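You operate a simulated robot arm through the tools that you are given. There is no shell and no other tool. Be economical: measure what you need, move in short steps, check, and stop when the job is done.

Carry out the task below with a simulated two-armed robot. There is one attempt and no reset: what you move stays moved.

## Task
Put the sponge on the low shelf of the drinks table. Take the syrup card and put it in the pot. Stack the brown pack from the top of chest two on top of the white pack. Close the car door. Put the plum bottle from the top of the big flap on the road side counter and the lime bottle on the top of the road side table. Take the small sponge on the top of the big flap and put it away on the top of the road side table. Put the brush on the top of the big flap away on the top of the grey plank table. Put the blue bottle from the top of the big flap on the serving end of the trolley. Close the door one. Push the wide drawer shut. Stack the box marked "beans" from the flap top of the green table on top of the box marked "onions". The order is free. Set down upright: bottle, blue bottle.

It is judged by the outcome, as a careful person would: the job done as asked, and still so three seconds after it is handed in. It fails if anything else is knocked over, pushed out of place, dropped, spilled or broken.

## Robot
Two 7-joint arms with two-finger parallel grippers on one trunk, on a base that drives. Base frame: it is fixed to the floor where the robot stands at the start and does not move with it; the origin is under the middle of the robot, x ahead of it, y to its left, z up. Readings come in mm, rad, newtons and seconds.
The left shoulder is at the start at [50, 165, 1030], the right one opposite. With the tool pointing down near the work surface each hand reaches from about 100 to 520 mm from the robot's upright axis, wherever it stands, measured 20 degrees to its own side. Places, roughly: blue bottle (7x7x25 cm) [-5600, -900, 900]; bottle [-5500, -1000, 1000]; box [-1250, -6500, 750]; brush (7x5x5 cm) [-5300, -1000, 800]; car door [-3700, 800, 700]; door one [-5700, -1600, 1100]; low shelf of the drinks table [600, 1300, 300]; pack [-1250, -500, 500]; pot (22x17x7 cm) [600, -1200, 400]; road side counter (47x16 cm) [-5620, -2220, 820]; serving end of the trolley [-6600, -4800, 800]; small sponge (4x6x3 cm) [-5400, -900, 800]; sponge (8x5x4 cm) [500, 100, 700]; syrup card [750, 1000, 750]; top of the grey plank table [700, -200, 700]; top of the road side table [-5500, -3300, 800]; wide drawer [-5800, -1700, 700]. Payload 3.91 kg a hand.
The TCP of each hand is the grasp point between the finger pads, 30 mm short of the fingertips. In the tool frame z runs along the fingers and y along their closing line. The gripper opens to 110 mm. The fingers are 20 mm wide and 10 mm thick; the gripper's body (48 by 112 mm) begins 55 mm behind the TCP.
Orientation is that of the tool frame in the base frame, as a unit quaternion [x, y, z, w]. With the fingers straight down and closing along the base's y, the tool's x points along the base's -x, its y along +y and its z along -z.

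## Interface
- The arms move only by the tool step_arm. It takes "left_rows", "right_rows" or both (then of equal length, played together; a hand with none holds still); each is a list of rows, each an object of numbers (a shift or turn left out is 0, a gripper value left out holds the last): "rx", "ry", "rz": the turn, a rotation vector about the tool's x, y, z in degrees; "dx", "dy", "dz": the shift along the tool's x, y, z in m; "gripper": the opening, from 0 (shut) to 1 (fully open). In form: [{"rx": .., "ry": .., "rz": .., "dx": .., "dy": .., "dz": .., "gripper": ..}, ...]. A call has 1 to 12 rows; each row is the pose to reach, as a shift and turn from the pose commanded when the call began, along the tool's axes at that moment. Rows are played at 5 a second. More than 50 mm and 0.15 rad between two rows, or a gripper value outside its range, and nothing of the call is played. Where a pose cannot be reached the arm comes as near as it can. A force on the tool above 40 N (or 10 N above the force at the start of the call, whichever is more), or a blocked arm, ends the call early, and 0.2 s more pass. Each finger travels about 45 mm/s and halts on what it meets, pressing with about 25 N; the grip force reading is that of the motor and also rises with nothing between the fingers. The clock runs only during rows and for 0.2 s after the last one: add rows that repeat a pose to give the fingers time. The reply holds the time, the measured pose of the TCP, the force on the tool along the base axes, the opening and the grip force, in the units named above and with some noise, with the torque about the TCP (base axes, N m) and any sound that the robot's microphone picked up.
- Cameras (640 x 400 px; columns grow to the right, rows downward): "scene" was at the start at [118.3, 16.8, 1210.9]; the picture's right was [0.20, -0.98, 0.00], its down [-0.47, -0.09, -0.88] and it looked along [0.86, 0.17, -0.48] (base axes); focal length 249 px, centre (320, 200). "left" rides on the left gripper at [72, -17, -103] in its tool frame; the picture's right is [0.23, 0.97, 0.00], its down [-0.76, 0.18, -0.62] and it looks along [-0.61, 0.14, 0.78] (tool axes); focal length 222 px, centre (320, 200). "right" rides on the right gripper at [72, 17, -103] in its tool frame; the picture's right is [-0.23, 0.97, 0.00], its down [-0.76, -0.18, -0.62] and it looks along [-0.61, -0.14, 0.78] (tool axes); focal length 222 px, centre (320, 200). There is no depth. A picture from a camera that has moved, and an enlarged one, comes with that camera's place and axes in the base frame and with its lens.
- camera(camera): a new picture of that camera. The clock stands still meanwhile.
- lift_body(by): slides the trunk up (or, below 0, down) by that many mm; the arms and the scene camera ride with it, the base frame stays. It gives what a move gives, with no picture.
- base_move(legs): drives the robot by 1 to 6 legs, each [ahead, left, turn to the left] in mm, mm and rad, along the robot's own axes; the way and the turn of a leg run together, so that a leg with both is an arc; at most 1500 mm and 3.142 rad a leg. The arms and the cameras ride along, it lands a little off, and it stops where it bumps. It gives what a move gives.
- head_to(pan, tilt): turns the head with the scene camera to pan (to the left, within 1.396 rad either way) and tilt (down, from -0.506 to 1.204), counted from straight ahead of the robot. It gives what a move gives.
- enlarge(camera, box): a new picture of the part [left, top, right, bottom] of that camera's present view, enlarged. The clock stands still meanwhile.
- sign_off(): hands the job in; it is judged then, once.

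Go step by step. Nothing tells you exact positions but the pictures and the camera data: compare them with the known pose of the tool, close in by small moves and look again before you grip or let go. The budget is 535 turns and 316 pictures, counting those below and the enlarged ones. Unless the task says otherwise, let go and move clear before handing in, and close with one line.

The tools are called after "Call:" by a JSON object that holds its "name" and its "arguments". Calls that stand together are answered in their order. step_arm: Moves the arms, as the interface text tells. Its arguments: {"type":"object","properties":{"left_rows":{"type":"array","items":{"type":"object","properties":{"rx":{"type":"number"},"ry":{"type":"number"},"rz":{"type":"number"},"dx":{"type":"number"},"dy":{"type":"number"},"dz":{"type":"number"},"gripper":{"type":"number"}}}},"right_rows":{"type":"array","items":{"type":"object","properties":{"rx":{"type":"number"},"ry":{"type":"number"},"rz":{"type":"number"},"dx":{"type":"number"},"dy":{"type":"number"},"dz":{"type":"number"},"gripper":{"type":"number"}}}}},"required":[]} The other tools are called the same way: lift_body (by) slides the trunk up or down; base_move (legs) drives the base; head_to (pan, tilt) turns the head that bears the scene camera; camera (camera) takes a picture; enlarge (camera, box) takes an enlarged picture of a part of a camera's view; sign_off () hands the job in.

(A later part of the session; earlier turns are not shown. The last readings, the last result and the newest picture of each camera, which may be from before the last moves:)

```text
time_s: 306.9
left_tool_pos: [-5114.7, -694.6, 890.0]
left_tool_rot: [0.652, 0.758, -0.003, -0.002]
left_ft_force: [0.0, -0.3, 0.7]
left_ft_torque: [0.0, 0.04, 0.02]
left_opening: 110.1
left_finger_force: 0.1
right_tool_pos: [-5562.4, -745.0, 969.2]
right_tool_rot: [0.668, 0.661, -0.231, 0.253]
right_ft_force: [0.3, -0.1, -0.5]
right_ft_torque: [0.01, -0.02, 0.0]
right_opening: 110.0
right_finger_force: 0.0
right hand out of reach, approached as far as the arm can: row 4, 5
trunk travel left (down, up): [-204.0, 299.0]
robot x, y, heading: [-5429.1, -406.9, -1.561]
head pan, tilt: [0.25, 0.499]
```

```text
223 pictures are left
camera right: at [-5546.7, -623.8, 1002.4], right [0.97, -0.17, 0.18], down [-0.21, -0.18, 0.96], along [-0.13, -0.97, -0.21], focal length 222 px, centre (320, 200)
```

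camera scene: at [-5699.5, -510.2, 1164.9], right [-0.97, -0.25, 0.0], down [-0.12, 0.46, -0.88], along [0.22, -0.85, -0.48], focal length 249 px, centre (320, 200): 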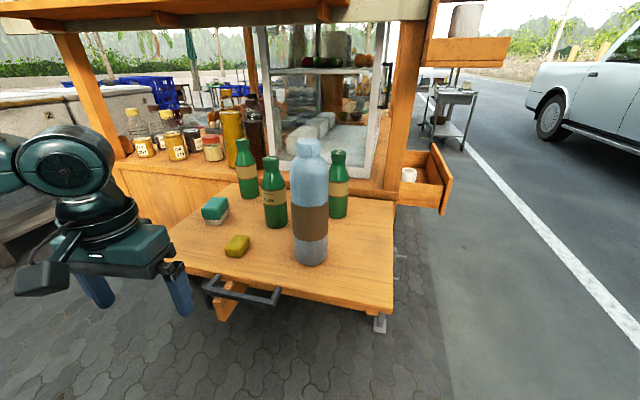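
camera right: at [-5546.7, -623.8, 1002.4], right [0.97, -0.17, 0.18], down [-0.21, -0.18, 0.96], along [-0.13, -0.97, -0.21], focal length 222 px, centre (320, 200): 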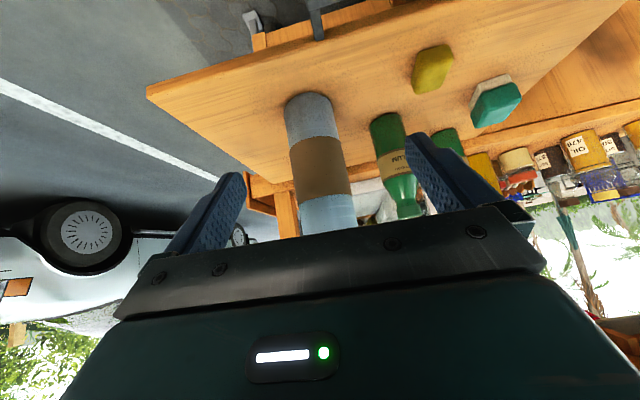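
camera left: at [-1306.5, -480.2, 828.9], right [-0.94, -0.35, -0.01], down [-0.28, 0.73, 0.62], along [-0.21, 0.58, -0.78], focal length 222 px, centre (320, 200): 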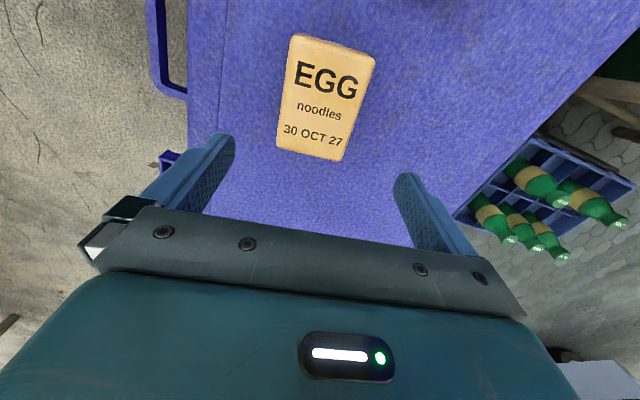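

Call:
{"name": "step_arm", "arguments": {"right_rows": [{"dx": 0.008, "dy": -0.005, "dz": 0.028}, {"dx": 0.016, "dy": -0.01, "dz": 0.056}, {"dx": 0.024, "dy": -0.013, "dz": 0.083}]}}

Call:
{"name": "camera", "arguments": {"camera": "right"}}

```text
time_s: 307.7
left_tool_pos: [-5113.9, -695.0, 890.3]
left_tool_rot: [0.653, 0.758, -0.004, -0.002]
left_ft_force: [-0.2, -0.3, -0.4]
left_ft_torque: [-0.02, -0.02, 0.03]
left_opening: 110.2
left_finger_force: 0.1
right_tool_pos: [-5569.7, -786.2, 892.6]
right_tool_rot: [0.668, 0.662, -0.23, 0.252]
right_ft_force: [-0.1, 0.1, 0.1]
right_ft_torque: [0.07, 0.01, 0.01]
right_opening: 110.0
right_finger_force: 0.1
right hand out of reach, approached as far as the arm can: row 1, 2, 3
trunk travel left (down, up): [-204.0, 299.0]
robot x, y, heading: [-5431.2, -412.1, -1.565]
head pan, tilt: [0.25, 0.499]
```

```text
222 pictures are left
camera right: at [-5553.4, -666.1, 926.0], right [0.97, -0.17, 0.18], down [-0.21, -0.18, 0.96], along [-0.13, -0.97, -0.21], focal length 222 px, centre (320, 200)
```

right: 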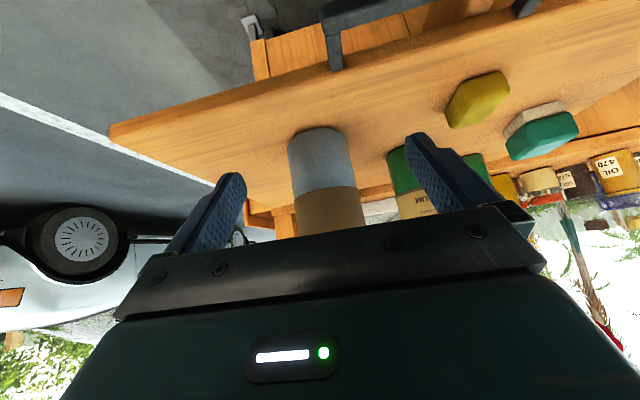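

Aligned with the blue bottle; creep the base forward to bring it between the fingers.

Call:
{"name": "base_move", "arguments": {"legs": [[100, 2, 0]]}}

Call:
{"name": "camera", "arguments": {"camera": "right"}}

Call:
{"name": "camera", "arguments": {"camera": "scene"}}

```text
time_s: 308.8
left_tool_pos: [-5111.0, -794.6, 890.9]
left_tool_rot: [0.653, 0.757, -0.004, -0.002]
left_ft_force: [0.5, 0.0, -2.0]
left_ft_torque: [0.0, 0.04, -0.02]
left_opening: 109.6
left_finger_force: 0.0
right_tool_pos: [-5566.1, -887.7, 892.2]
right_tool_rot: [0.668, 0.661, -0.231, 0.252]
right_ft_force: [-1.0, 0.4, 1.2]
right_ft_torque: [0.01, 0.02, 0.0]
right_opening: 110.0
right_finger_force: 0.1
trunk travel left (down, up): [-204.0, 299.0]
robot x, y, heading: [-5431.7, -513.2, -1.56]
head pan, tilt: [0.25, 0.499]
```

```text
221 pictures are left
camera right: at [-5550.8, -766.2, 926.2], right [0.97, -0.17, 0.18], down [-0.21, -0.19, 0.96], along [-0.13, -0.97, -0.22], focal length 222 px, centre (320, 200)
```

right: 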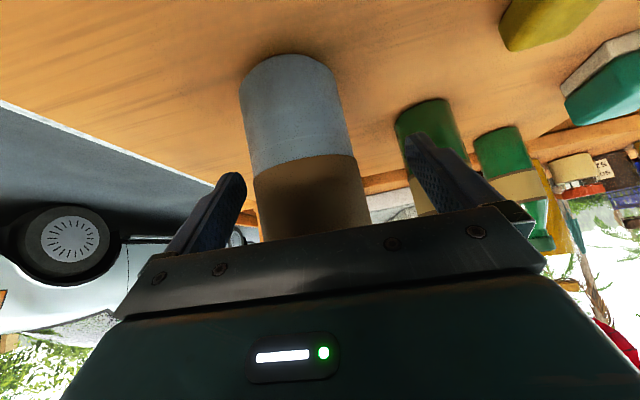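

```text
220 pictures are left
camera scene: at [-5407.4, -629.0, 1164.8], right [-0.97, -0.25, 0.0], down [-0.12, 0.46, -0.88], along [0.22, -0.85, -0.48], focal length 249 px, centre (320, 200)
```

scene: 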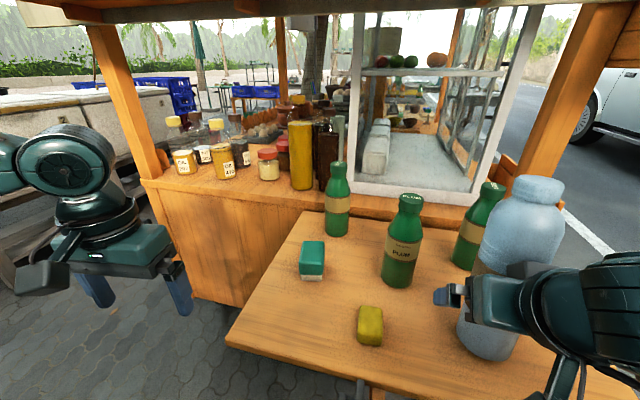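

Call:
{"name": "base_move", "arguments": {"legs": [[16, -6, 0]]}}

Call:
{"name": "step_arm", "arguments": {"right_rows": [{"gripper": 0.5}, {"gripper": 0.5}, {"gripper": 0.5}, {"gripper": 0.5}, {"gripper": 0.5}, {"gripper": 0.5}]}}

Call:
{"name": "camera", "arguments": {"camera": "right"}}

```text
time_s: 309.6
left_tool_pos: [-5117.5, -811.9, 891.2]
left_tool_rot: [0.652, 0.758, -0.004, -0.002]
left_ft_force: [-0.8, 0.4, 0.3]
left_ft_torque: [-0.07, 0.0, 0.0]
left_opening: 110.1
left_finger_force: 0.2
right_tool_pos: [-5573.4, -903.0, 892.3]
right_tool_rot: [0.667, 0.662, -0.231, 0.253]
right_ft_force: [-0.3, -0.3, 0.4]
right_ft_torque: [0.01, -0.01, -0.01]
right_opening: 110.0
right_finger_force: 0.0
trunk travel left (down, up): [-204.0, 299.0]
robot x, y, heading: [-5438.1, -524.6, -1.566]
head pan, tilt: [0.25, 0.499]
```

```text
time_s: 311.0
left_tool_pos: [-5116.5, -811.0, 890.0]
left_tool_rot: [0.653, 0.757, -0.004, -0.002]
left_ft_force: [-0.1, 0.5, -1.0]
left_ft_torque: [-0.02, -0.01, 0.03]
left_opening: 109.9
left_finger_force: 0.0
right_tool_pos: [-5573.5, -902.9, 893.8]
right_tool_rot: [0.667, 0.662, -0.23, 0.253]
right_ft_force: [-0.1, -0.4, 0.1]
right_ft_torque: [0.04, -0.02, 0.02]
right_opening: 62.5
right_finger_force: 24.7
trunk travel left (down, up): [-204.0, 299.0]
robot x, y, heading: [-5435.7, -527.4, -1.565]
head pan, tilt: [0.25, 0.499]
```

```text
219 pictures are left
camera right: at [-5556.7, -782.1, 926.2], right [0.97, -0.17, 0.18], down [-0.21, -0.19, 0.96], along [-0.13, -0.97, -0.22], focal length 222 px, centre (320, 200)
```

right: 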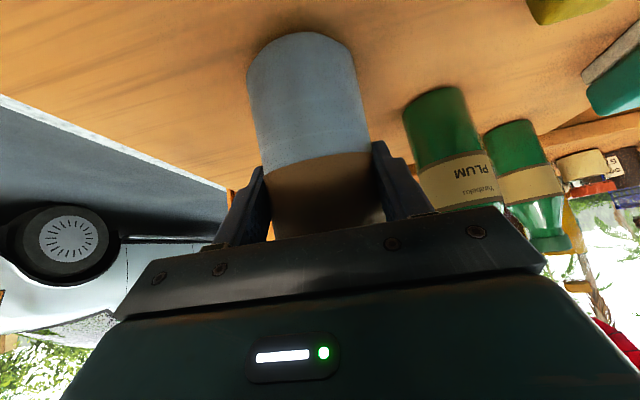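

Gripped. Lift it straight up.

Call:
{"name": "step_arm", "arguments": {"right_rows": [{"dx": -0.026, "dz": -0.031}, {"dx": -0.052, "dz": -0.062}, {"dx": -0.077, "dz": -0.092}, {"dx": -0.103, "dz": -0.123}]}}

Call:
{"name": "camera", "arguments": {"camera": "right"}}

```text
time_s: 312.0
left_tool_pos: [-5117.3, -811.3, 890.6]
left_tool_rot: [0.653, 0.757, -0.004, -0.003]
left_ft_force: [0.1, 0.3, -0.6]
left_ft_torque: [0.0, -0.04, 0.01]
left_opening: 109.8
left_finger_force: 0.1
right_tool_pos: [-5579.7, -903.9, 1054.0]
right_tool_rot: [0.667, 0.663, -0.23, 0.252]
right_ft_force: [0.3, 0.6, 0.2]
right_ft_torque: [0.04, 0.04, -0.01]
right_opening: 62.6
right_finger_force: 25.3
trunk travel left (down, up): [-204.0, 299.0]
robot x, y, heading: [-5435.5, -525.3, -1.564]
head pan, tilt: [0.25, 0.499]
```

```text
218 pictures are left
camera right: at [-5562.7, -781.7, 1087.4], right [0.97, -0.17, 0.18], down [-0.21, -0.19, 0.96], along [-0.13, -0.97, -0.22], focal length 222 px, centre (320, 200)
```

right: 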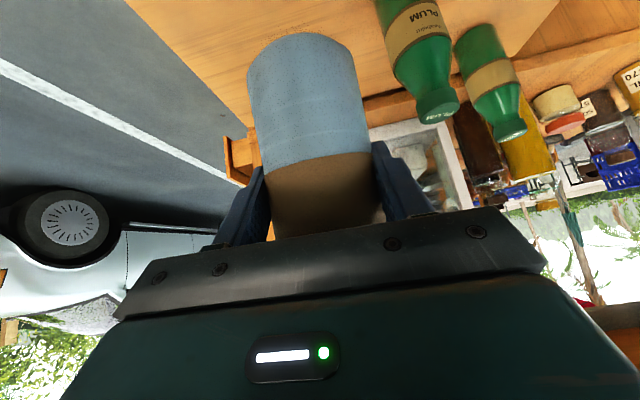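

Blue bottle lifted. Back off and set up the left hand for the plum bottle.

Call:
{"name": "base_move", "arguments": {"legs": [[-150, 0, 0], [0, -170, 0]]}}

Call:
{"name": "step_arm", "arguments": {"left_rows": [{"rz": 4, "dy": -0.03}, {"rz": 8.5, "dy": -0.06}, {"rz": 8.5, "dy": -0.1}, {"rz": 8.5, "dy": -0.14}]}}

Call:
{"name": "step_arm", "arguments": {"left_rows": [{"ry": -8, "dy": -0.01}, {"ry": -16, "dy": -0.02}, {"ry": -24, "dy": -0.02}, {"ry": -32, "dy": -0.02}, {"ry": -40, "dy": -0.02}]}}

Call:
{"name": "camera", "arguments": {"camera": "left"}}

```text
time_s: 315.1
left_tool_pos: [-5289.3, -663.0, 890.4]
left_tool_rot: [0.653, 0.757, -0.003, -0.001]
left_ft_force: [0.0, 0.9, -0.7]
left_ft_torque: [0.0, -0.01, -0.01]
left_opening: 110.0
left_finger_force: 0.0
right_tool_pos: [-5751.8, -753.1, 1053.6]
right_tool_rot: [0.667, 0.662, -0.23, 0.253]
right_ft_force: [0.7, -0.1, 0.1]
right_ft_torque: [0.01, 0.0, -0.02]
right_opening: 62.3
right_finger_force: 24.7
trunk travel left (down, up): [-204.0, 299.0]
robot x, y, heading: [-5612.3, -377.1, -1.562]
head pan, tilt: [0.25, 0.499]
```

```text
time_s: 316.1
left_tool_pos: [-5428.3, -681.3, 891.4]
left_tool_rot: [0.707, 0.707, -0.004, -0.002]
left_ft_force: [0.4, 0.3, 0.0]
left_ft_torque: [0.0, 0.01, -0.01]
left_opening: 110.0
left_finger_force: 0.0
right_tool_pos: [-5751.3, -753.7, 1054.7]
right_tool_rot: [0.668, 0.661, -0.23, 0.252]
right_ft_force: [0.8, -0.1, 0.2]
right_ft_torque: [0.01, -0.03, -0.01]
right_opening: 62.3
right_finger_force: 24.7
trunk travel left (down, up): [-204.0, 299.0]
robot x, y, heading: [-5605.8, -377.6, -1.562]
head pan, tilt: [0.25, 0.499]
```

```text
time_s: 317.3
left_tool_pos: [-5475.8, -739.3, 916.8]
left_tool_rot: [0.663, 0.665, -0.246, 0.24]
left_ft_force: [-0.1, 0.6, -0.2]
left_ft_torque: [0.02, 0.01, 0.03]
left_opening: 110.2
left_finger_force: 0.1
left hand out of reach, approached as far as the arm can: row 3, 4, 5
right_tool_pos: [-5751.2, -754.1, 1053.6]
right_tool_rot: [0.668, 0.661, -0.23, 0.252]
right_ft_force: [0.1, 0.0, -0.9]
right_ft_torque: [0.0, -0.02, -0.04]
right_opening: 62.2
right_finger_force: 24.7
trunk travel left (down, up): [-204.0, 299.0]
robot x, y, heading: [-5608.2, -376.8, -1.566]
head pan, tilt: [0.25, 0.499]
```

```text
217 pictures are left
camera left: at [-5491.9, -618.3, 949.7], right [0.97, 0.17, -0.16], down [0.19, -0.18, 0.97], along [0.14, -0.97, -0.21], focal length 222 px, centre (320, 200)
```

left: 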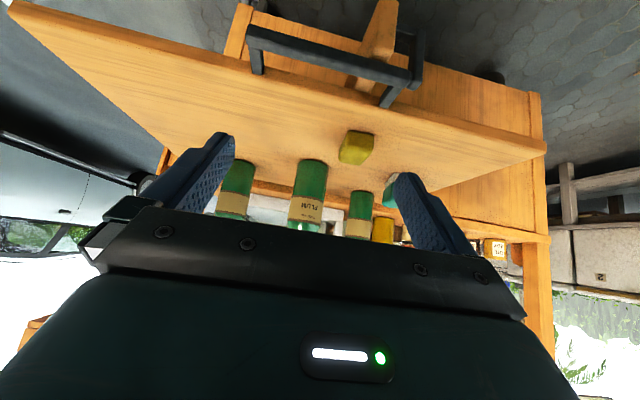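

Call:
{"name": "step_arm", "arguments": {"left_rows": [{"dx": 0.01, "dy": 0.008, "dz": 0.012}, {"dx": 0.02, "dy": 0.016, "dz": 0.025}]}}

Call:
{"name": "base_move", "arguments": {"legs": [[150, 0, 0]]}}

Call:
{"name": "camera", "arguments": {"camera": "left"}}

```text
time_s: 317.9
left_tool_pos: [-5466.0, -754.3, 888.0]
left_tool_rot: [0.663, 0.665, -0.246, 0.24]
left_ft_force: [0.5, -0.5, 0.5]
left_ft_torque: [-0.01, -0.02, 0.0]
left_opening: 109.8
left_finger_force: 0.0
left hand out of reach, approached as far as the arm can: row 1, 2
right_tool_pos: [-5750.8, -754.3, 1053.2]
right_tool_rot: [0.668, 0.661, -0.231, 0.252]
right_ft_force: [-0.4, 0.0, -0.3]
right_ft_torque: [0.01, -0.02, 0.03]
right_opening: 62.2
right_finger_force: 24.2
trunk travel left (down, up): [-204.0, 299.0]
robot x, y, heading: [-5611.1, -376.2, -1.568]
head pan, tilt: [0.25, 0.499]
```

```text
time_s: 319.3
left_tool_pos: [-5465.3, -904.3, 886.8]
left_tool_rot: [0.663, 0.665, -0.245, 0.239]
left_ft_force: [1.4, 0.0, 0.0]
left_ft_torque: [0.02, -0.02, -0.01]
left_opening: 110.1
left_finger_force: 0.0
right_tool_pos: [-5750.7, -904.3, 1053.9]
right_tool_rot: [0.668, 0.661, -0.23, 0.253]
right_ft_force: [-0.3, -0.2, -1.3]
right_ft_torque: [-0.01, -0.03, 0.02]
right_opening: 62.1
right_finger_force: 25.0
trunk travel left (down, up): [-204.0, 299.0]
robot x, y, heading: [-5608.6, -526.7, -1.568]
head pan, tilt: [0.25, 0.499]
```

```text
216 pictures are left
camera left: at [-5480.9, -782.7, 920.7], right [0.97, 0.17, -0.15], down [0.19, -0.18, 0.97], along [0.14, -0.97, -0.21], focal length 222 px, centre (320, 200)
```

left: 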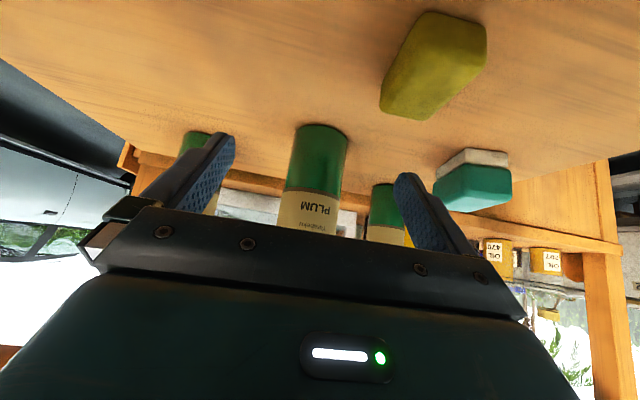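

Call:
{"name": "step_arm", "arguments": {"left_rows": [{"dx": -0.026, "dy": 0.003, "dz": 0.025}, {"dx": -0.052, "dy": 0.006, "dz": 0.05}, {"dx": -0.0786, "dy": 0.007, "dz": 0.0743}]}}

Call:
{"name": "camera", "arguments": {"camera": "left"}}

```text
time_s: 320.1
left_tool_pos: [-5458.5, -1012.8, 881.7]
left_tool_rot: [0.663, 0.666, -0.245, 0.24]
left_ft_force: [0.4, 0.3, -0.5]
left_ft_torque: [-0.03, 0.01, -0.04]
left_opening: 109.9
left_finger_force: 0.1
right_tool_pos: [-5750.4, -903.9, 1052.9]
right_tool_rot: [0.668, 0.662, -0.23, 0.252]
right_ft_force: [-0.3, -0.4, -1.1]
right_ft_torque: [0.03, -0.01, -0.03]
right_opening: 62.1
right_finger_force: 25.2
trunk travel left (down, up): [-204.0, 299.0]
robot x, y, heading: [-5608.5, -530.5, -1.563]
head pan, tilt: [0.25, 0.499]
```

```text
215 pictures are left
camera left: at [-5474.3, -891.4, 914.4], right [0.97, 0.17, -0.15], down [0.19, -0.18, 0.97], along [0.14, -0.97, -0.21], focal length 222 px, centre (320, 200)
```

left: 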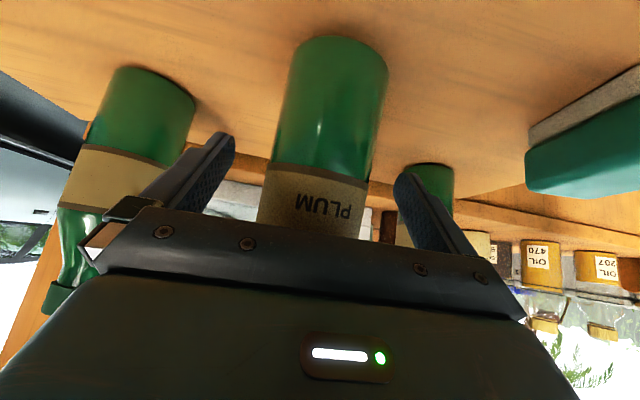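

Call:
{"name": "step_arm", "arguments": {"left_rows": [{"gripper": 0.4}, {"gripper": 0.4}, {"gripper": 0.4}, {"gripper": 0.4}, {"gripper": 0.4}, {"gripper": 0.4}, {"gripper": 0.4}, {"dx": -0.026, "dz": -0.031}, {"dx": -0.052, "dz": -0.062}, {"dx": -0.077, "dz": -0.092}, {"dx": -0.103, "dz": -0.123}]}}

Call:
{"name": "camera", "arguments": {"camera": "left"}}

```text
time_s: 322.5
left_tool_pos: [-5456.6, -1011.1, 1042.3]
left_tool_rot: [0.663, 0.666, -0.246, 0.24]
left_ft_force: [-0.1, -0.8, -4.1]
left_ft_torque: [-0.01, -0.03, -0.04]
left_opening: 57.4
left_finger_force: 25.1
right_tool_pos: [-5750.2, -905.0, 1054.2]
right_tool_rot: [0.668, 0.661, -0.23, 0.252]
right_ft_force: [0.0, -0.2, -0.6]
right_ft_torque: [0.03, -0.01, -0.02]
right_opening: 62.1
right_finger_force: 24.9
trunk travel left (down, up): [-204.0, 299.0]
robot x, y, heading: [-5610.5, -528.7, -1.565]
head pan, tilt: [0.25, 0.499]
```

```text
214 pictures are left
camera left: at [-5472.3, -890.1, 1075.9], right [0.97, 0.17, -0.15], down [0.19, -0.18, 0.97], along [0.14, -0.97, -0.21], focal length 222 px, centre (320, 200)
```

left: 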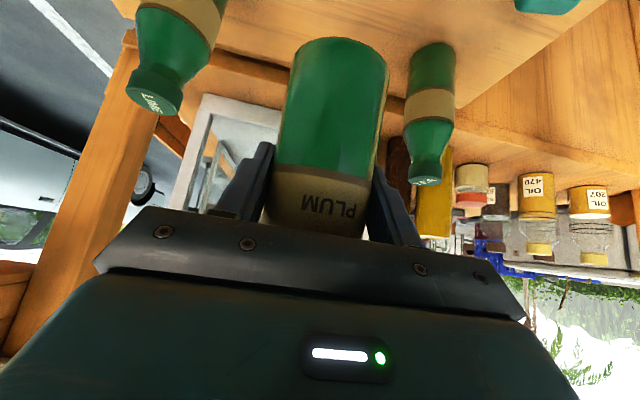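

Plum held. Back out and drive round to the road side of the cart to look.

Call:
{"name": "base_move", "arguments": {"legs": [[-250, 0, 0], [0, -950, 0], [900, 0, 0]]}}

Call:
{"name": "head_to", "arguments": {"pan": 0.9, "tilt": 0.25}}

Call:
{"name": "camera", "arguments": {"camera": "scene"}}

```text
time_s: 336.9
left_tool_pos: [-6402.7, -1666.7, 1042.7]
left_tool_rot: [0.664, 0.664, -0.245, 0.24]
left_ft_force: [0.0, 0.3, -2.7]
left_ft_torque: [0.03, -0.01, -0.02]
left_opening: 57.3
left_finger_force: 25.1
right_tool_pos: [-6696.4, -1558.0, 1054.3]
right_tool_rot: [0.668, 0.661, -0.23, 0.252]
right_ft_force: [0.0, -0.5, -0.5]
right_ft_torque: [0.02, 0.03, -0.05]
right_opening: 62.1
right_finger_force: 24.9
trunk travel left (down, up): [-204.0, 299.0]
robot x, y, heading: [-6550.5, -1183.0, -1.567]
head pan, tilt: [0.25, 0.499]
```

```text
time_s: 337.9
left_tool_pos: [-6403.2, -1668.0, 1042.5]
left_tool_rot: [0.664, 0.664, -0.246, 0.239]
left_ft_force: [-0.4, -0.1, -3.9]
left_ft_torque: [-0.02, -0.02, 0.05]
left_opening: 57.2
left_finger_force: 24.8
right_tool_pos: [-6697.0, -1558.2, 1054.0]
right_tool_rot: [0.669, 0.66, -0.231, 0.252]
right_ft_force: [0.5, 0.3, -0.4]
right_ft_torque: [-0.03, 0.0, 0.0]
right_opening: 62.2
right_finger_force: 24.6
trunk travel left (down, up): [-204.0, 299.0]
robot x, y, heading: [-6548.8, -1184.3, -1.569]
head pan, tilt: [0.901, 0.25]
```

```text
213 pictures are left
camera scene: at [-6478.6, -1270.5, 1187.9], right [-0.62, -0.78, 0.0], down [-0.19, 0.15, -0.97], along [0.76, -0.6, -0.25], focal length 249 px, centre (320, 200)
```

scene: 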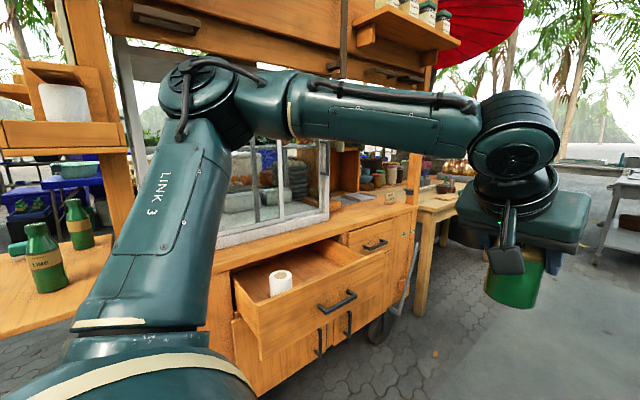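

Call:
{"name": "base_move", "arguments": {"legs": [[600, -50, 0], [0, 0, 1.567]]}}

Call:
{"name": "head_to", "arguments": {"pan": 0.0, "tilt": 0.25}}

Call:
{"name": "camera", "arguments": {"camera": "scene"}}

```text
time_s: 345.2
left_tool_pos: [-6115.1, -1633.3, 1042.2]
left_tool_rot: [0.0, 0.939, -0.004, 0.343]
left_ft_force: [-0.4, -0.3, -2.5]
left_ft_torque: [0.01, 0.01, 0.01]
left_opening: 57.2
left_finger_force: 24.6
right_tool_pos: [-6222.8, -1926.3, 1054.8]
right_tool_rot: [0.005, 0.94, 0.015, 0.342]
right_ft_force: [-0.7, 0.1, -0.8]
right_ft_torque: [0.0, -0.01, 0.01]
right_opening: 62.3
right_finger_force: 24.8
trunk travel left (down, up): [-204.0, 299.0]
robot x, y, heading: [-6600.8, -1779.4, 0.007]
head pan, tilt: [0.901, 0.25]
```

```text
time_s: 346.4
left_tool_pos: [-6116.5, -1632.0, 1042.1]
left_tool_rot: [0.0, 0.939, -0.004, 0.343]
left_ft_force: [-0.7, 0.2, -2.4]
left_ft_torque: [0.0, -0.02, -0.01]
left_opening: 57.3
left_finger_force: 24.8
right_tool_pos: [-6222.7, -1926.8, 1054.7]
right_tool_rot: [0.005, 0.94, 0.016, 0.341]
right_ft_force: [-0.3, 0.3, -1.6]
right_ft_torque: [0.02, 0.01, 0.02]
right_opening: 62.3
right_finger_force: 25.0
trunk travel left (down, up): [-204.0, 299.0]
robot x, y, heading: [-6601.0, -1782.3, 0.006]
head pan, tilt: [0.0, 0.25]
```

```text
212 pictures are left
camera scene: at [-6477.4, -1782.7, 1187.9], right [0.01, -1.0, 0.0], down [-0.25, 0.0, -0.97], along [0.97, 0.01, -0.25], focal length 249 px, centre (320, 200)
```

scene: 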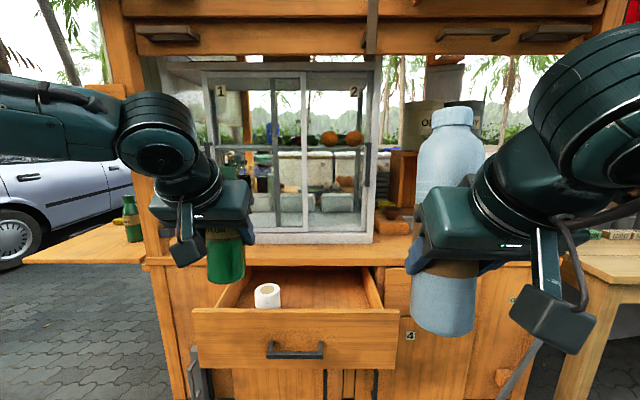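

Call:
{"name": "enlarge", "arguments": {"camera": "scene", "box": [150, 50, 420, 260]}}

Call:
{"name": "head_to", "arguments": {"pan": -0.6, "tilt": 0.25}}

Call:
{"name": "camera", "arguments": {"camera": "scene"}}

```text
1.90 times, centred on (285, 155) of scene
camera zoom: at [-6477.4, -1782.7, 1187.9], right [0.01, -1.0, 0.0], down [-0.25, 0.0, -0.97], along [0.97, 0.01, -0.25], focal length 475 px, centre (387, 286)
```

zoom: 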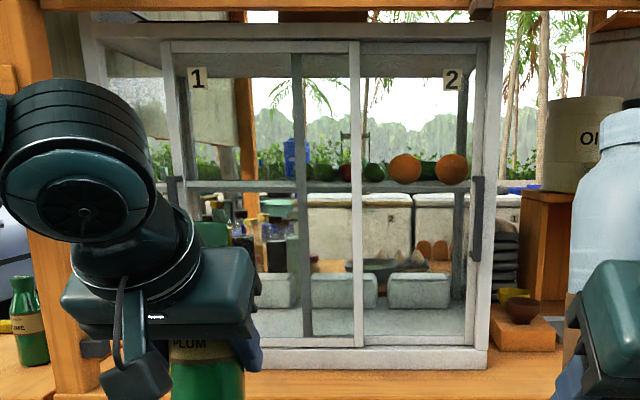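

```text
time_s: 347.4
left_tool_pos: [-6116.5, -1632.5, 1040.9]
left_tool_rot: [-0.001, 0.939, -0.004, 0.343]
left_ft_force: [1.0, -0.2, -2.4]
left_ft_torque: [0.01, 0.01, 0.01]
left_opening: 57.2
left_finger_force: 25.0
right_tool_pos: [-6224.3, -1925.7, 1054.2]
right_tool_rot: [0.005, 0.94, 0.016, 0.341]
right_ft_force: [0.5, 0.3, -0.6]
right_ft_torque: [0.0, 0.03, 0.0]
right_opening: 62.2
right_finger_force: 25.2
trunk travel left (down, up): [-204.0, 299.0]
robot x, y, heading: [-6599.4, -1780.3, 0.003]
head pan, tilt: [-0.6, 0.25]
```

```text
210 pictures are left
camera scene: at [-6493.5, -1835.5, 1187.9], right [-0.56, -0.83, 0.0], down [-0.2, 0.14, -0.97], along [0.8, -0.54, -0.25], focal length 249 px, centre (320, 200)
```

scene: 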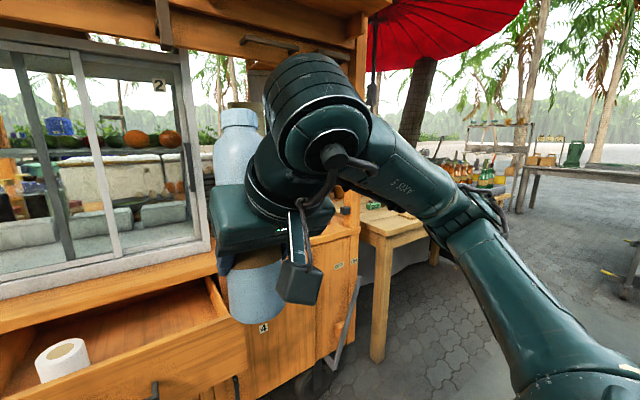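

Glass case has sliding doors 1 (left, appears slid partly open) and 2. Shift right to see the road side counter.

Call:
{"name": "base_move", "arguments": {"legs": [[0, -500, 0]]}}

Call:
{"name": "head_to", "arguments": {"pan": 0.1, "tilt": 0.3}}

Call:
{"name": "camera", "arguments": {"camera": "scene"}}

```text
time_s: 352.3
left_tool_pos: [-6113.6, -2132.3, 1043.0]
left_tool_rot: [-0.001, 0.939, -0.004, 0.343]
left_ft_force: [-1.6, -0.4, -2.7]
left_ft_torque: [0.0, -0.04, -0.02]
left_opening: 57.2
left_finger_force: 24.6
right_tool_pos: [-6221.0, -2425.8, 1053.5]
right_tool_rot: [0.006, 0.94, 0.015, 0.342]
right_ft_force: [0.0, -0.4, -0.7]
right_ft_torque: [-0.01, 0.0, -0.03]
right_opening: 62.2
right_finger_force: 24.1
trunk travel left (down, up): [-204.0, 299.0]
robot x, y, heading: [-6597.2, -2280.8, 0.003]
head pan, tilt: [-0.6, 0.25]
```

```text
time_s: 353.3
left_tool_pos: [-6113.7, -2131.9, 1042.7]
left_tool_rot: [0.0, 0.94, -0.004, 0.342]
left_ft_force: [0.3, 0.2, -2.5]
left_ft_torque: [-0.01, 0.02, 0.01]
left_opening: 57.4
left_finger_force: 24.7
right_tool_pos: [-6221.6, -2425.5, 1055.2]
right_tool_rot: [0.006, 0.94, 0.015, 0.341]
right_ft_force: [-0.7, -0.7, -0.4]
right_ft_torque: [-0.02, -0.01, 0.01]
right_opening: 62.1
right_finger_force: 24.9
trunk travel left (down, up): [-204.0, 299.0]
robot x, y, heading: [-6597.8, -2281.7, 0.001]
head pan, tilt: [0.099, 0.3]
```

```text
209 pictures are left
camera scene: at [-6476.0, -2272.7, 1183.2], right [0.1, -0.99, 0.0], down [-0.29, -0.03, -0.96], along [0.95, 0.1, -0.3], focal length 249 px, centre (320, 200)
```

scene: 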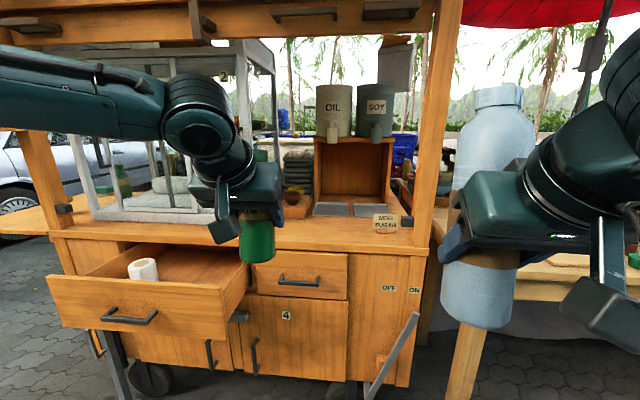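

The counter strip is at about x -5796…-5540, z≈820 in front of the oil/soy box. Approach with the plum bottle, keeping clear of the open drawer.

Call:
{"name": "base_move", "arguments": {"legs": [[0, -110, 0], [280, 0, 0]]}}

Call:
{"name": "head_to", "arguments": {"pan": 0.25, "tilt": 0.45}}

Call:
{"name": "camera", "arguments": {"camera": "scene"}}

Call:
{"name": "camera", "arguments": {"camera": "left"}}

```text
time_s: 356.5
left_tool_pos: [-5836.3, -2240.7, 1042.2]
left_tool_rot: [0.0, 0.94, -0.005, 0.342]
left_ft_force: [-0.1, -0.6, -3.1]
left_ft_torque: [0.0, 0.02, -0.03]
left_opening: 57.3
left_finger_force: 24.7
right_tool_pos: [-5943.9, -2533.3, 1053.6]
right_tool_rot: [0.006, 0.94, 0.015, 0.341]
right_ft_force: [-0.5, -0.3, -0.7]
right_ft_torque: [0.02, 0.0, 0.0]
right_opening: 62.3
right_finger_force: 24.9
trunk travel left (down, up): [-204.0, 299.0]
robot x, y, heading: [-6320.6, -2388.8, -0.001]
head pan, tilt: [0.099, 0.3]
```

```text
time_s: 357.2
left_tool_pos: [-5836.6, -2240.6, 1041.7]
left_tool_rot: [0.0, 0.94, -0.005, 0.342]
left_ft_force: [0.0, -0.4, -3.0]
left_ft_torque: [0.01, 0.0, 0.02]
left_opening: 57.1
left_finger_force: 24.6
right_tool_pos: [-5944.5, -2532.9, 1053.3]
right_tool_rot: [0.006, 0.939, 0.015, 0.342]
right_ft_force: [0.3, 0.7, -1.1]
right_ft_torque: [-0.01, 0.0, -0.04]
right_opening: 62.2
right_finger_force: 24.9
trunk travel left (down, up): [-204.0, 299.0]
robot x, y, heading: [-6321.7, -2384.6, -0.002]
head pan, tilt: [0.25, 0.45]
```

```text
208 pictures are left
camera scene: at [-6202.5, -2368.0, 1169.3], right [0.25, -0.97, 0.0], down [-0.42, -0.11, -0.9], along [0.87, 0.22, -0.44], focal length 249 px, centre (320, 200)
```

scene: 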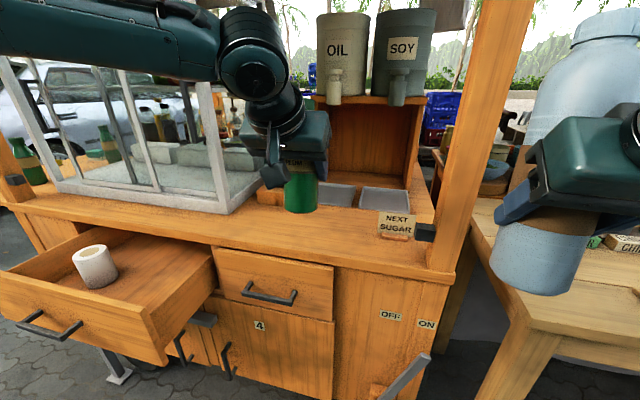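

```text
207 pictures are left
camera left: at [-5957.7, -2257.8, 1075.2], right [-0.17, 0.97, -0.15], down [0.18, 0.19, 0.97], along [0.97, 0.14, -0.21], focal length 222 px, centre (320, 200)
```

left: 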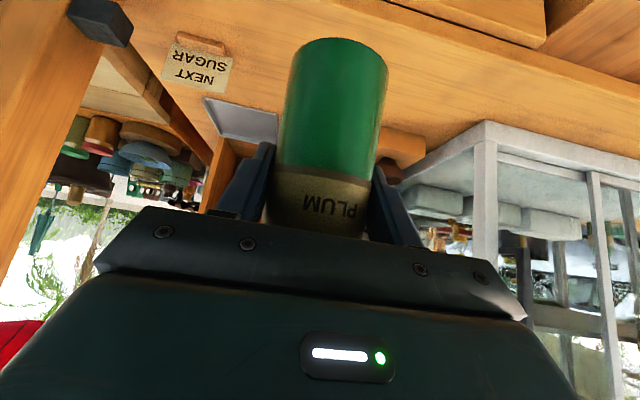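

Call:
{"name": "base_move", "arguments": {"legs": [[110, 0, 0]]}}

Call:
{"name": "step_arm", "arguments": {"left_rows": [{"dx": -0.02, "dy": 0.012, "dz": 0.018}, {"dx": -0.036, "dy": 0.025, "dz": 0.036}, {"dx": -0.017, "dy": 0.025, "dz": 0.059}, {"dx": 0.003, "dy": 0.025, "dz": 0.082}, {"dx": 0.019, "dy": 0.025, "dz": 0.102}]}}

Call:
{"name": "camera", "arguments": {"camera": "scene"}}

Call:
{"name": "camera", "arguments": {"camera": "left"}}

```text
time_s: 358.4
left_tool_pos: [-5726.4, -2241.1, 1043.2]
left_tool_rot: [-0.001, 0.94, -0.004, 0.342]
left_ft_force: [-0.9, -0.5, -3.6]
left_ft_torque: [-0.02, -0.01, 0.01]
left_opening: 56.9
left_finger_force: 24.6
right_tool_pos: [-5834.2, -2533.4, 1053.9]
right_tool_rot: [0.005, 0.94, 0.015, 0.342]
right_ft_force: [0.3, 0.6, -1.1]
right_ft_torque: [0.0, 0.05, 0.0]
right_opening: 62.4
right_finger_force: 25.0
trunk travel left (down, up): [-204.0, 299.0]
robot x, y, heading: [-6210.4, -2386.4, 0.0]
head pan, tilt: [0.25, 0.45]
```

```text
time_s: 359.6
left_tool_pos: [-5674.9, -2215.2, 951.0]
left_tool_rot: [0.0, 0.939, -0.005, 0.343]
left_ft_force: [-0.9, -1.1, -2.7]
left_ft_torque: [-0.02, 0.01, -0.03]
left_opening: 57.1
left_finger_force: 24.7
right_tool_pos: [-5835.8, -2534.2, 1053.1]
right_tool_rot: [0.006, 0.94, 0.014, 0.341]
right_ft_force: [0.1, -0.3, -0.8]
right_ft_torque: [-0.02, 0.01, 0.01]
right_opening: 62.5
right_finger_force: 25.4
trunk travel left (down, up): [-204.0, 299.0]
robot x, y, heading: [-6209.0, -2390.6, 0.0]
head pan, tilt: [0.25, 0.45]
```

```text
206 pictures are left
camera scene: at [-6092.7, -2367.5, 1169.3], right [0.25, -0.97, 0.0], down [-0.42, -0.11, -0.9], along [0.87, 0.23, -0.44], focal length 249 px, centre (320, 200)
```

scene: 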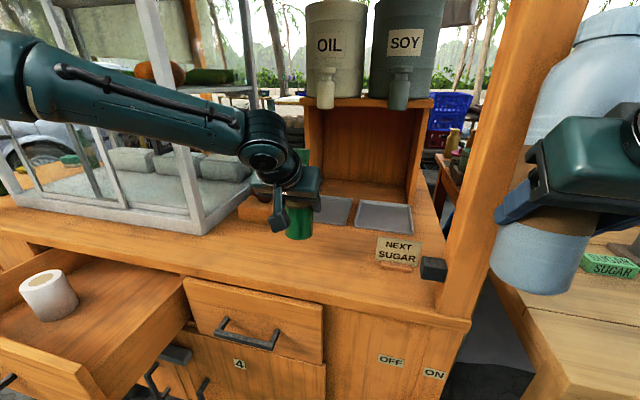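

```text
205 pictures are left
camera left: at [-5796.8, -2232.7, 984.6], right [-0.17, 0.97, -0.16], down [0.18, 0.19, 0.97], along [0.97, 0.14, -0.21], focal length 222 px, centre (320, 200)
```

left: 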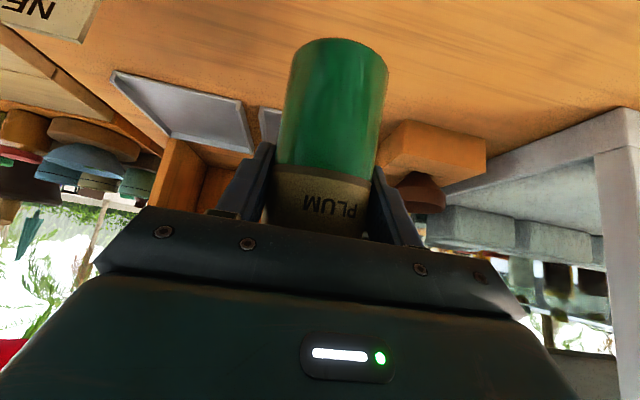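

Call:
{"name": "step_arm", "arguments": {"left_rows": [{"dx": 0.0095, "dz": 0.0115}, {"dx": 0.016, "dz": 0.019}, {"dx": 0.021, "dz": 0.025}, {"dx": 0.026, "dz": 0.0305}, {"dx": 0.029, "dz": 0.0345}, {"dx": 0.032, "dz": 0.038}, {"dx": 0.035, "dz": 0.042}]}}

```text
time_s: 361.2
left_tool_pos: [-5675.0, -2216.6, 896.8]
left_tool_rot: [0.0, 0.939, -0.005, 0.344]
left_ft_force: [-0.2, -0.7, -0.7]
left_ft_torque: [0.02, 0.0, 0.01]
left_opening: 57.1
left_finger_force: 25.3
right_tool_pos: [-5834.8, -2533.9, 1054.1]
right_tool_rot: [0.005, 0.94, 0.015, 0.341]
right_ft_force: [-0.4, 0.1, -0.2]
right_ft_torque: [0.0, -0.02, -0.01]
right_opening: 62.3
right_finger_force: 25.3
trunk travel left (down, up): [-204.0, 299.0]
robot x, y, heading: [-6211.5, -2388.6, 0.007]
head pan, tilt: [0.25, 0.45]
```

Call:
{"name": "step_arm", "arguments": {"left_rows": [{"dx": 0.0015, "dz": 0.002}, {"dx": 0.003, "dz": 0.0037}]}}

Call:
{"name": "camera", "arguments": {"camera": "scene"}}

```text
time_s: 361.8
left_tool_pos: [-5676.6, -2216.2, 896.8]
left_tool_rot: [0.0, 0.938, -0.005, 0.347]
left_ft_force: [-3.2, 3.3, 18.9]
left_ft_torque: [0.28, -0.04, 0.13]
left_opening: 57.2
left_finger_force: 25.3
right_tool_pos: [-5836.7, -2533.3, 1054.2]
right_tool_rot: [0.005, 0.939, 0.015, 0.343]
right_ft_force: [0.7, -0.2, -0.7]
right_ft_torque: [0.0, 0.02, -0.02]
right_opening: 62.2
right_finger_force: 24.9
trunk travel left (down, up): [-204.0, 299.0]
robot x, y, heading: [-6212.9, -2389.5, 0.003]
head pan, tilt: [0.25, 0.45]
```

```text
204 pictures are left
camera scene: at [-6095.0, -2367.8, 1169.9], right [0.25, -0.97, 0.0], down [-0.42, -0.11, -0.9], along [0.87, 0.23, -0.43], focal length 249 px, centre (320, 200)
```

scene: 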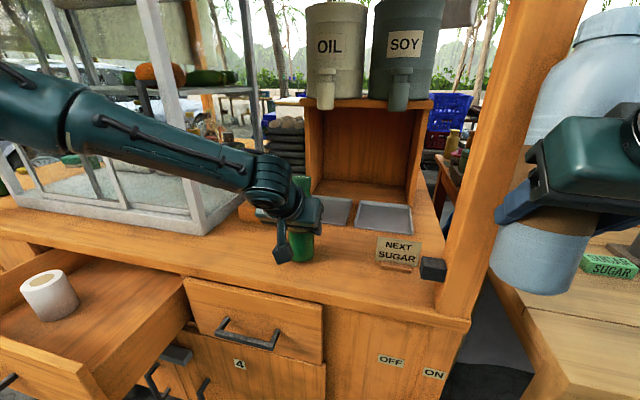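

Bottle is seated. Release and retract.

Call:
{"name": "step_arm", "arguments": {"left_rows": [{"dx": -0.001, "dz": -0.001}, {"dx": -0.001, "dz": -0.001, "gripper": 0.7}, {"dx": -0.001, "dz": -0.001, "gripper": 0.85}, {"dx": -0.001, "dz": -0.001, "gripper": 0.85}, {"dz": -0.03}, {"dz": -0.06}, {"dz": -0.09}, {"dz": -0.13}, {"dz": -0.16}]}}

Call:
{"name": "camera", "arguments": {"camera": "left"}}

```text
time_s: 363.8
left_tool_pos: [-5779.4, -2214.5, 1013.3]
left_tool_rot: [-0.001, 0.94, -0.004, 0.342]
left_ft_force: [0.1, 0.8, 0.0]
left_ft_torque: [-0.02, 0.01, 0.02]
left_opening: 93.5
left_finger_force: 0.1
right_tool_pos: [-5836.5, -2533.0, 1053.9]
right_tool_rot: [0.007, 0.94, 0.014, 0.341]
right_ft_force: [-0.2, 0.1, -1.1]
right_ft_torque: [-0.01, 0.05, -0.01]
right_opening: 62.3
right_finger_force: 25.2
trunk travel left (down, up): [-204.0, 299.0]
robot x, y, heading: [-6210.5, -2392.1, 0.008]
head pan, tilt: [0.25, 0.45]
```

```text
203 pictures are left
camera left: at [-5900.4, -2232.8, 1046.9], right [-0.17, 0.97, -0.15], down [0.18, 0.19, 0.97], along [0.97, 0.14, -0.21], focal length 222 px, centre (320, 200)
```

left: 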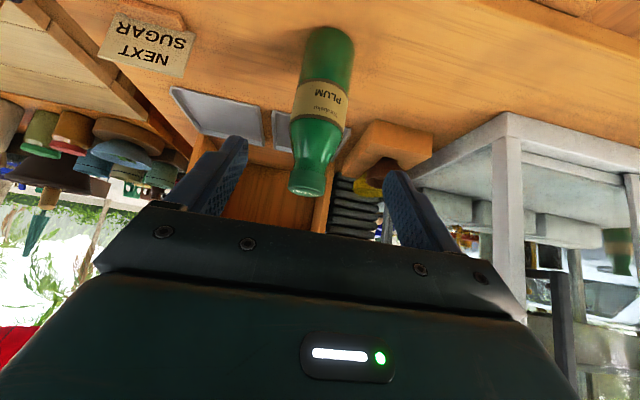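

Plum stands on the road side counter. Back off and view door one and the drawer with the left arm out of the way.

Call:
{"name": "base_move", "arguments": {"legs": [[-300, 0, 0], [0, 350, 0]]}}

Call:
{"name": "head_to", "arguments": {"pan": 0.35, "tilt": 0.25}}

Call:
{"name": "camera", "arguments": {"camera": "scene"}}

```text
time_s: 369.1
left_tool_pos: [-6080.7, -1863.2, 1012.3]
left_tool_rot: [-0.001, 0.939, -0.004, 0.343]
left_ft_force: [0.4, -0.9, -0.3]
left_ft_torque: [0.0, -0.03, 0.05]
left_opening: 93.6
left_finger_force: 0.0
right_tool_pos: [-6135.2, -2181.0, 1054.3]
right_tool_rot: [0.006, 0.94, 0.015, 0.341]
right_ft_force: [0.1, -0.6, -0.3]
right_ft_torque: [-0.04, 0.04, 0.04]
right_opening: 62.3
right_finger_force: 25.4
trunk travel left (down, up): [-204.0, 299.0]
robot x, y, heading: [-6513.0, -2034.0, 0.003]
head pan, tilt: [0.25, 0.45]
```

```text
time_s: 369.8
left_tool_pos: [-6080.2, -1863.5, 1013.5]
left_tool_rot: [-0.002, 0.939, -0.002, 0.343]
left_ft_force: [-0.4, -0.2, -0.1]
left_ft_torque: [-0.02, 0.02, 0.0]
left_opening: 93.5
left_finger_force: 0.1
right_tool_pos: [-6135.9, -2180.1, 1054.1]
right_tool_rot: [0.005, 0.94, 0.015, 0.341]
right_ft_force: [0.4, -0.5, 0.5]
right_ft_torque: [0.01, -0.03, 0.01]
right_opening: 62.3
right_finger_force: 24.9
trunk travel left (down, up): [-204.0, 299.0]
robot x, y, heading: [-6511.1, -2037.6, 0.007]
head pan, tilt: [0.351, 0.25]
```

```text
202 pictures are left
camera scene: at [-6395.4, -2006.2, 1187.9], right [0.35, -0.94, 0.0], down [-0.23, -0.09, -0.97], along [0.91, 0.34, -0.25], focal length 249 px, centre (320, 200)
```

scene: 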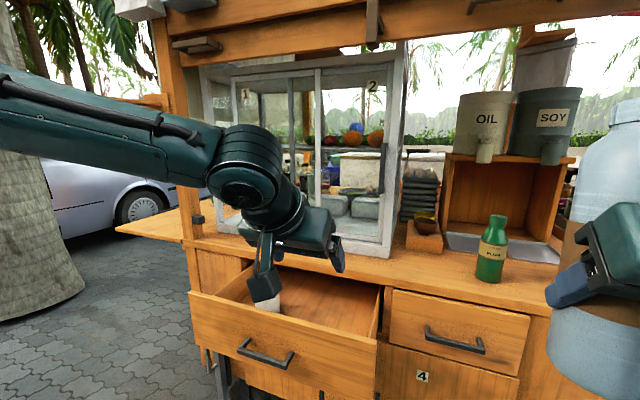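

The drawer front is at x≈-5933, y -1969…-1433. Lower, pitch the left hand forward (closed) and push the drawer centre.

Call:
{"name": "lift_body", "arguments": {"by": -200}}

Call:
{"name": "base_move", "arguments": {"legs": [[0, 165, 0]]}}

Call:
{"name": "step_arm", "arguments": {"left_rows": [{"ry": -8, "gripper": 0.0}, {"ry": -16}, {"ry": -24}, {"ry": -32}, {"ry": -32, "dx": 0.022, "dz": 0.026}, {"ry": -32, "dx": 0.045, "dz": 0.053}, {"ry": -32, "dx": 0.07, "dz": 0.083}]}}

Call:
{"name": "head_to", "arguments": {"pan": 0.35, "tilt": 0.35}}

Call:
{"name": "camera", "arguments": {"camera": "scene"}}

```text
time_s: 372.0
left_tool_pos: [-6080.7, -1863.2, 813.2]
left_tool_rot: [0.0, 0.939, -0.004, 0.343]
left_ft_force: [-0.4, 0.1, -0.4]
left_ft_torque: [-0.01, -0.02, 0.01]
left_opening: 93.7
left_finger_force: 0.0
right_tool_pos: [-6136.2, -2182.1, 854.7]
right_tool_rot: [0.005, 0.94, 0.015, 0.341]
right_ft_force: [0.2, -0.8, -0.5]
right_ft_torque: [-0.02, 0.01, -0.01]
right_opening: 62.2
right_finger_force: 25.2
trunk travel left (down, up): [-4.0, 499.0]
robot x, y, heading: [-6512.7, -2040.5, 0.004]
head pan, tilt: [0.351, 0.25]
```

```text
time_s: 374.1
left_tool_pos: [-6080.4, -1699.4, 814.0]
left_tool_rot: [-0.001, 0.939, -0.003, 0.343]
left_ft_force: [-0.6, -0.5, 0.0]
left_ft_torque: [0.02, 0.0, -0.02]
left_opening: 93.5
left_finger_force: 0.2
right_tool_pos: [-6138.0, -2017.2, 854.2]
right_tool_rot: [0.005, 0.94, 0.015, 0.341]
right_ft_force: [-0.7, 0.9, 0.0]
right_ft_torque: [-0.02, -0.02, 0.02]
right_opening: 62.4
right_finger_force: 25.5
trunk travel left (down, up): [-4.0, 499.0]
robot x, y, heading: [-6511.6, -1873.1, 0.005]
head pan, tilt: [0.351, 0.25]
```

```text
time_s: 375.7
left_tool_pos: [-6063.6, -1704.4, 703.9]
left_tool_rot: [-0.002, 0.808, -0.005, 0.589]
left_ft_force: [0.0, -0.1, 0.4]
left_ft_torque: [-0.03, 0.02, 0.02]
left_opening: 0.1
left_finger_force: 24.6
left hand out of reach, approached as far as the arm can: row 5, 6, 7
right_tool_pos: [-6137.9, -2015.8, 853.9]
right_tool_rot: [0.005, 0.94, 0.015, 0.341]
right_ft_force: [-1.0, 0.1, 0.7]
right_ft_torque: [0.0, 0.01, 0.01]
right_opening: 62.2
right_finger_force: 24.8
trunk travel left (down, up): [-4.0, 499.0]
robot x, y, heading: [-6512.2, -1875.3, 0.003]
head pan, tilt: [0.351, 0.25]
```

```text
time_s: 376.3
left_tool_pos: [-6064.0, -1704.8, 702.8]
left_tool_rot: [-0.001, 0.809, -0.004, 0.588]
left_ft_force: [0.4, 0.0, 0.5]
left_ft_torque: [0.01, -0.03, 0.03]
left_opening: 0.1
left_finger_force: 25.2
right_tool_pos: [-6136.7, -2017.7, 853.7]
right_tool_rot: [0.006, 0.94, 0.014, 0.341]
right_ft_force: [0.9, 0.5, -1.5]
right_ft_torque: [-0.03, 0.03, 0.02]
right_opening: 62.1
right_finger_force: 25.0
trunk travel left (down, up): [-4.0, 499.0]
robot x, y, heading: [-6511.2, -1875.0, 0.003]
head pan, tilt: [0.351, 0.351]
```

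```text
201 pictures are left
camera scene: at [-6396.3, -1841.8, 978.5], right [0.35, -0.94, 0.0], down [-0.32, -0.12, -0.94], along [0.88, 0.33, -0.34], focal length 249 px, centre (320, 200)
```

scene: 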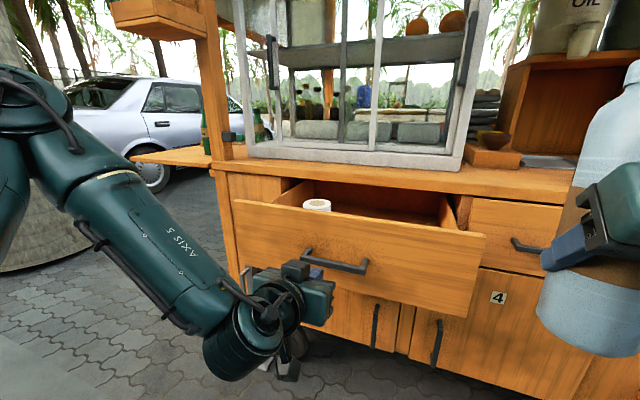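

Call:
{"name": "step_arm", "arguments": {"left_rows": [{"dx": -0.02, "dz": -0.006}, {"dx": -0.042, "dz": -0.013}]}}

Call:
{"name": "base_move", "arguments": {"legs": [[130, 0, 0]]}}

Call:
{"name": "camera", "arguments": {"camera": "scene"}}

```text
time_s: 376.9
left_tool_pos: [-6064.0, -1704.3, 747.1]
left_tool_rot: [-0.001, 0.809, -0.004, 0.588]
left_ft_force: [0.0, 0.1, 0.8]
left_ft_torque: [0.02, -0.01, 0.01]
left_opening: 0.0
left_finger_force: 25.6
right_tool_pos: [-6136.5, -2016.5, 853.1]
right_tool_rot: [0.005, 0.94, 0.016, 0.342]
right_ft_force: [0.8, -0.6, -0.2]
right_ft_torque: [0.02, 0.03, 0.01]
right_opening: 62.1
right_finger_force: 25.3
trunk travel left (down, up): [-4.0, 499.0]
robot x, y, heading: [-6512.2, -1874.4, 0.005]
head pan, tilt: [0.351, 0.351]
```

```text
time_s: 378.2
left_tool_pos: [-5934.6, -1702.9, 747.1]
left_tool_rot: [-0.002, 0.809, -0.003, 0.588]
left_ft_force: [0.0, 0.4, -0.4]
left_ft_torque: [0.01, 0.0, 0.0]
left_opening: 0.3
left_finger_force: 24.9
right_tool_pos: [-6006.9, -2015.9, 854.2]
right_tool_rot: [0.004, 0.94, 0.016, 0.342]
right_ft_force: [0.3, 0.0, -0.4]
right_ft_torque: [-0.02, 0.03, 0.0]
right_opening: 62.3
right_finger_force: 24.9
trunk travel left (down, up): [-4.0, 499.0]
robot x, y, heading: [-6382.1, -1869.6, 0.002]
head pan, tilt: [0.351, 0.351]
```

```text
200 pictures are left
camera scene: at [-6266.4, -1841.3, 978.5], right [0.35, -0.94, 0.0], down [-0.32, -0.12, -0.94], along [0.88, 0.33, -0.34], focal length 249 px, centre (320, 200)
```

scene: 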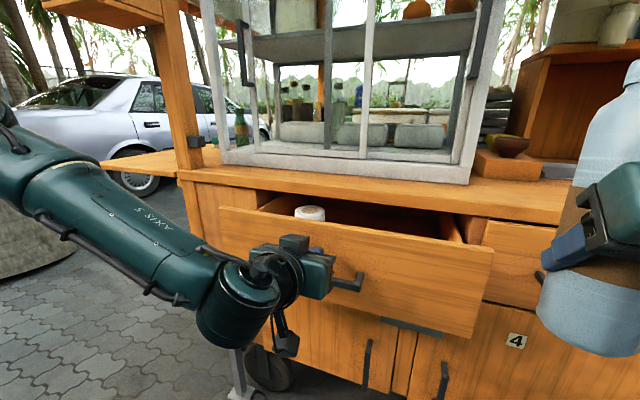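

Call:
{"name": "base_move", "arguments": {"legs": [[70, 0, 0]]}}

Call:
{"name": "camera", "arguments": {"camera": "scene"}}

```text
time_s: 379.2
left_tool_pos: [-5864.4, -1704.1, 746.7]
left_tool_rot: [-0.002, 0.808, -0.003, 0.589]
left_ft_force: [-0.6, 0.5, 0.7]
left_ft_torque: [-0.03, 0.04, 0.04]
left_opening: 0.0
left_finger_force: 24.9
right_tool_pos: [-5937.2, -2015.5, 853.6]
right_tool_rot: [0.006, 0.94, 0.015, 0.341]
right_ft_force: [-0.3, -0.2, -1.7]
right_ft_torque: [0.01, -0.01, 0.02]
right_opening: 62.5
right_finger_force: 25.1
trunk travel left (down, up): [-4.0, 499.0]
robot x, y, heading: [-6312.4, -1871.7, 0.006]
head pan, tilt: [0.351, 0.351]
```

```text
199 pictures are left
camera scene: at [-6196.9, -1841.0, 978.5], right [0.35, -0.94, 0.0], down [-0.32, -0.12, -0.94], along [0.88, 0.33, -0.34], focal length 249 px, centre (320, 200)
```

scene: 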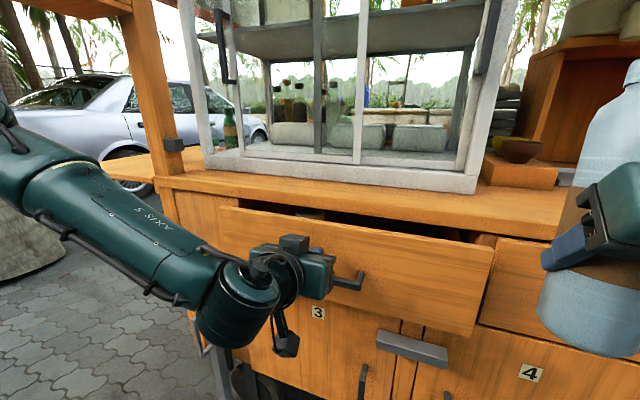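

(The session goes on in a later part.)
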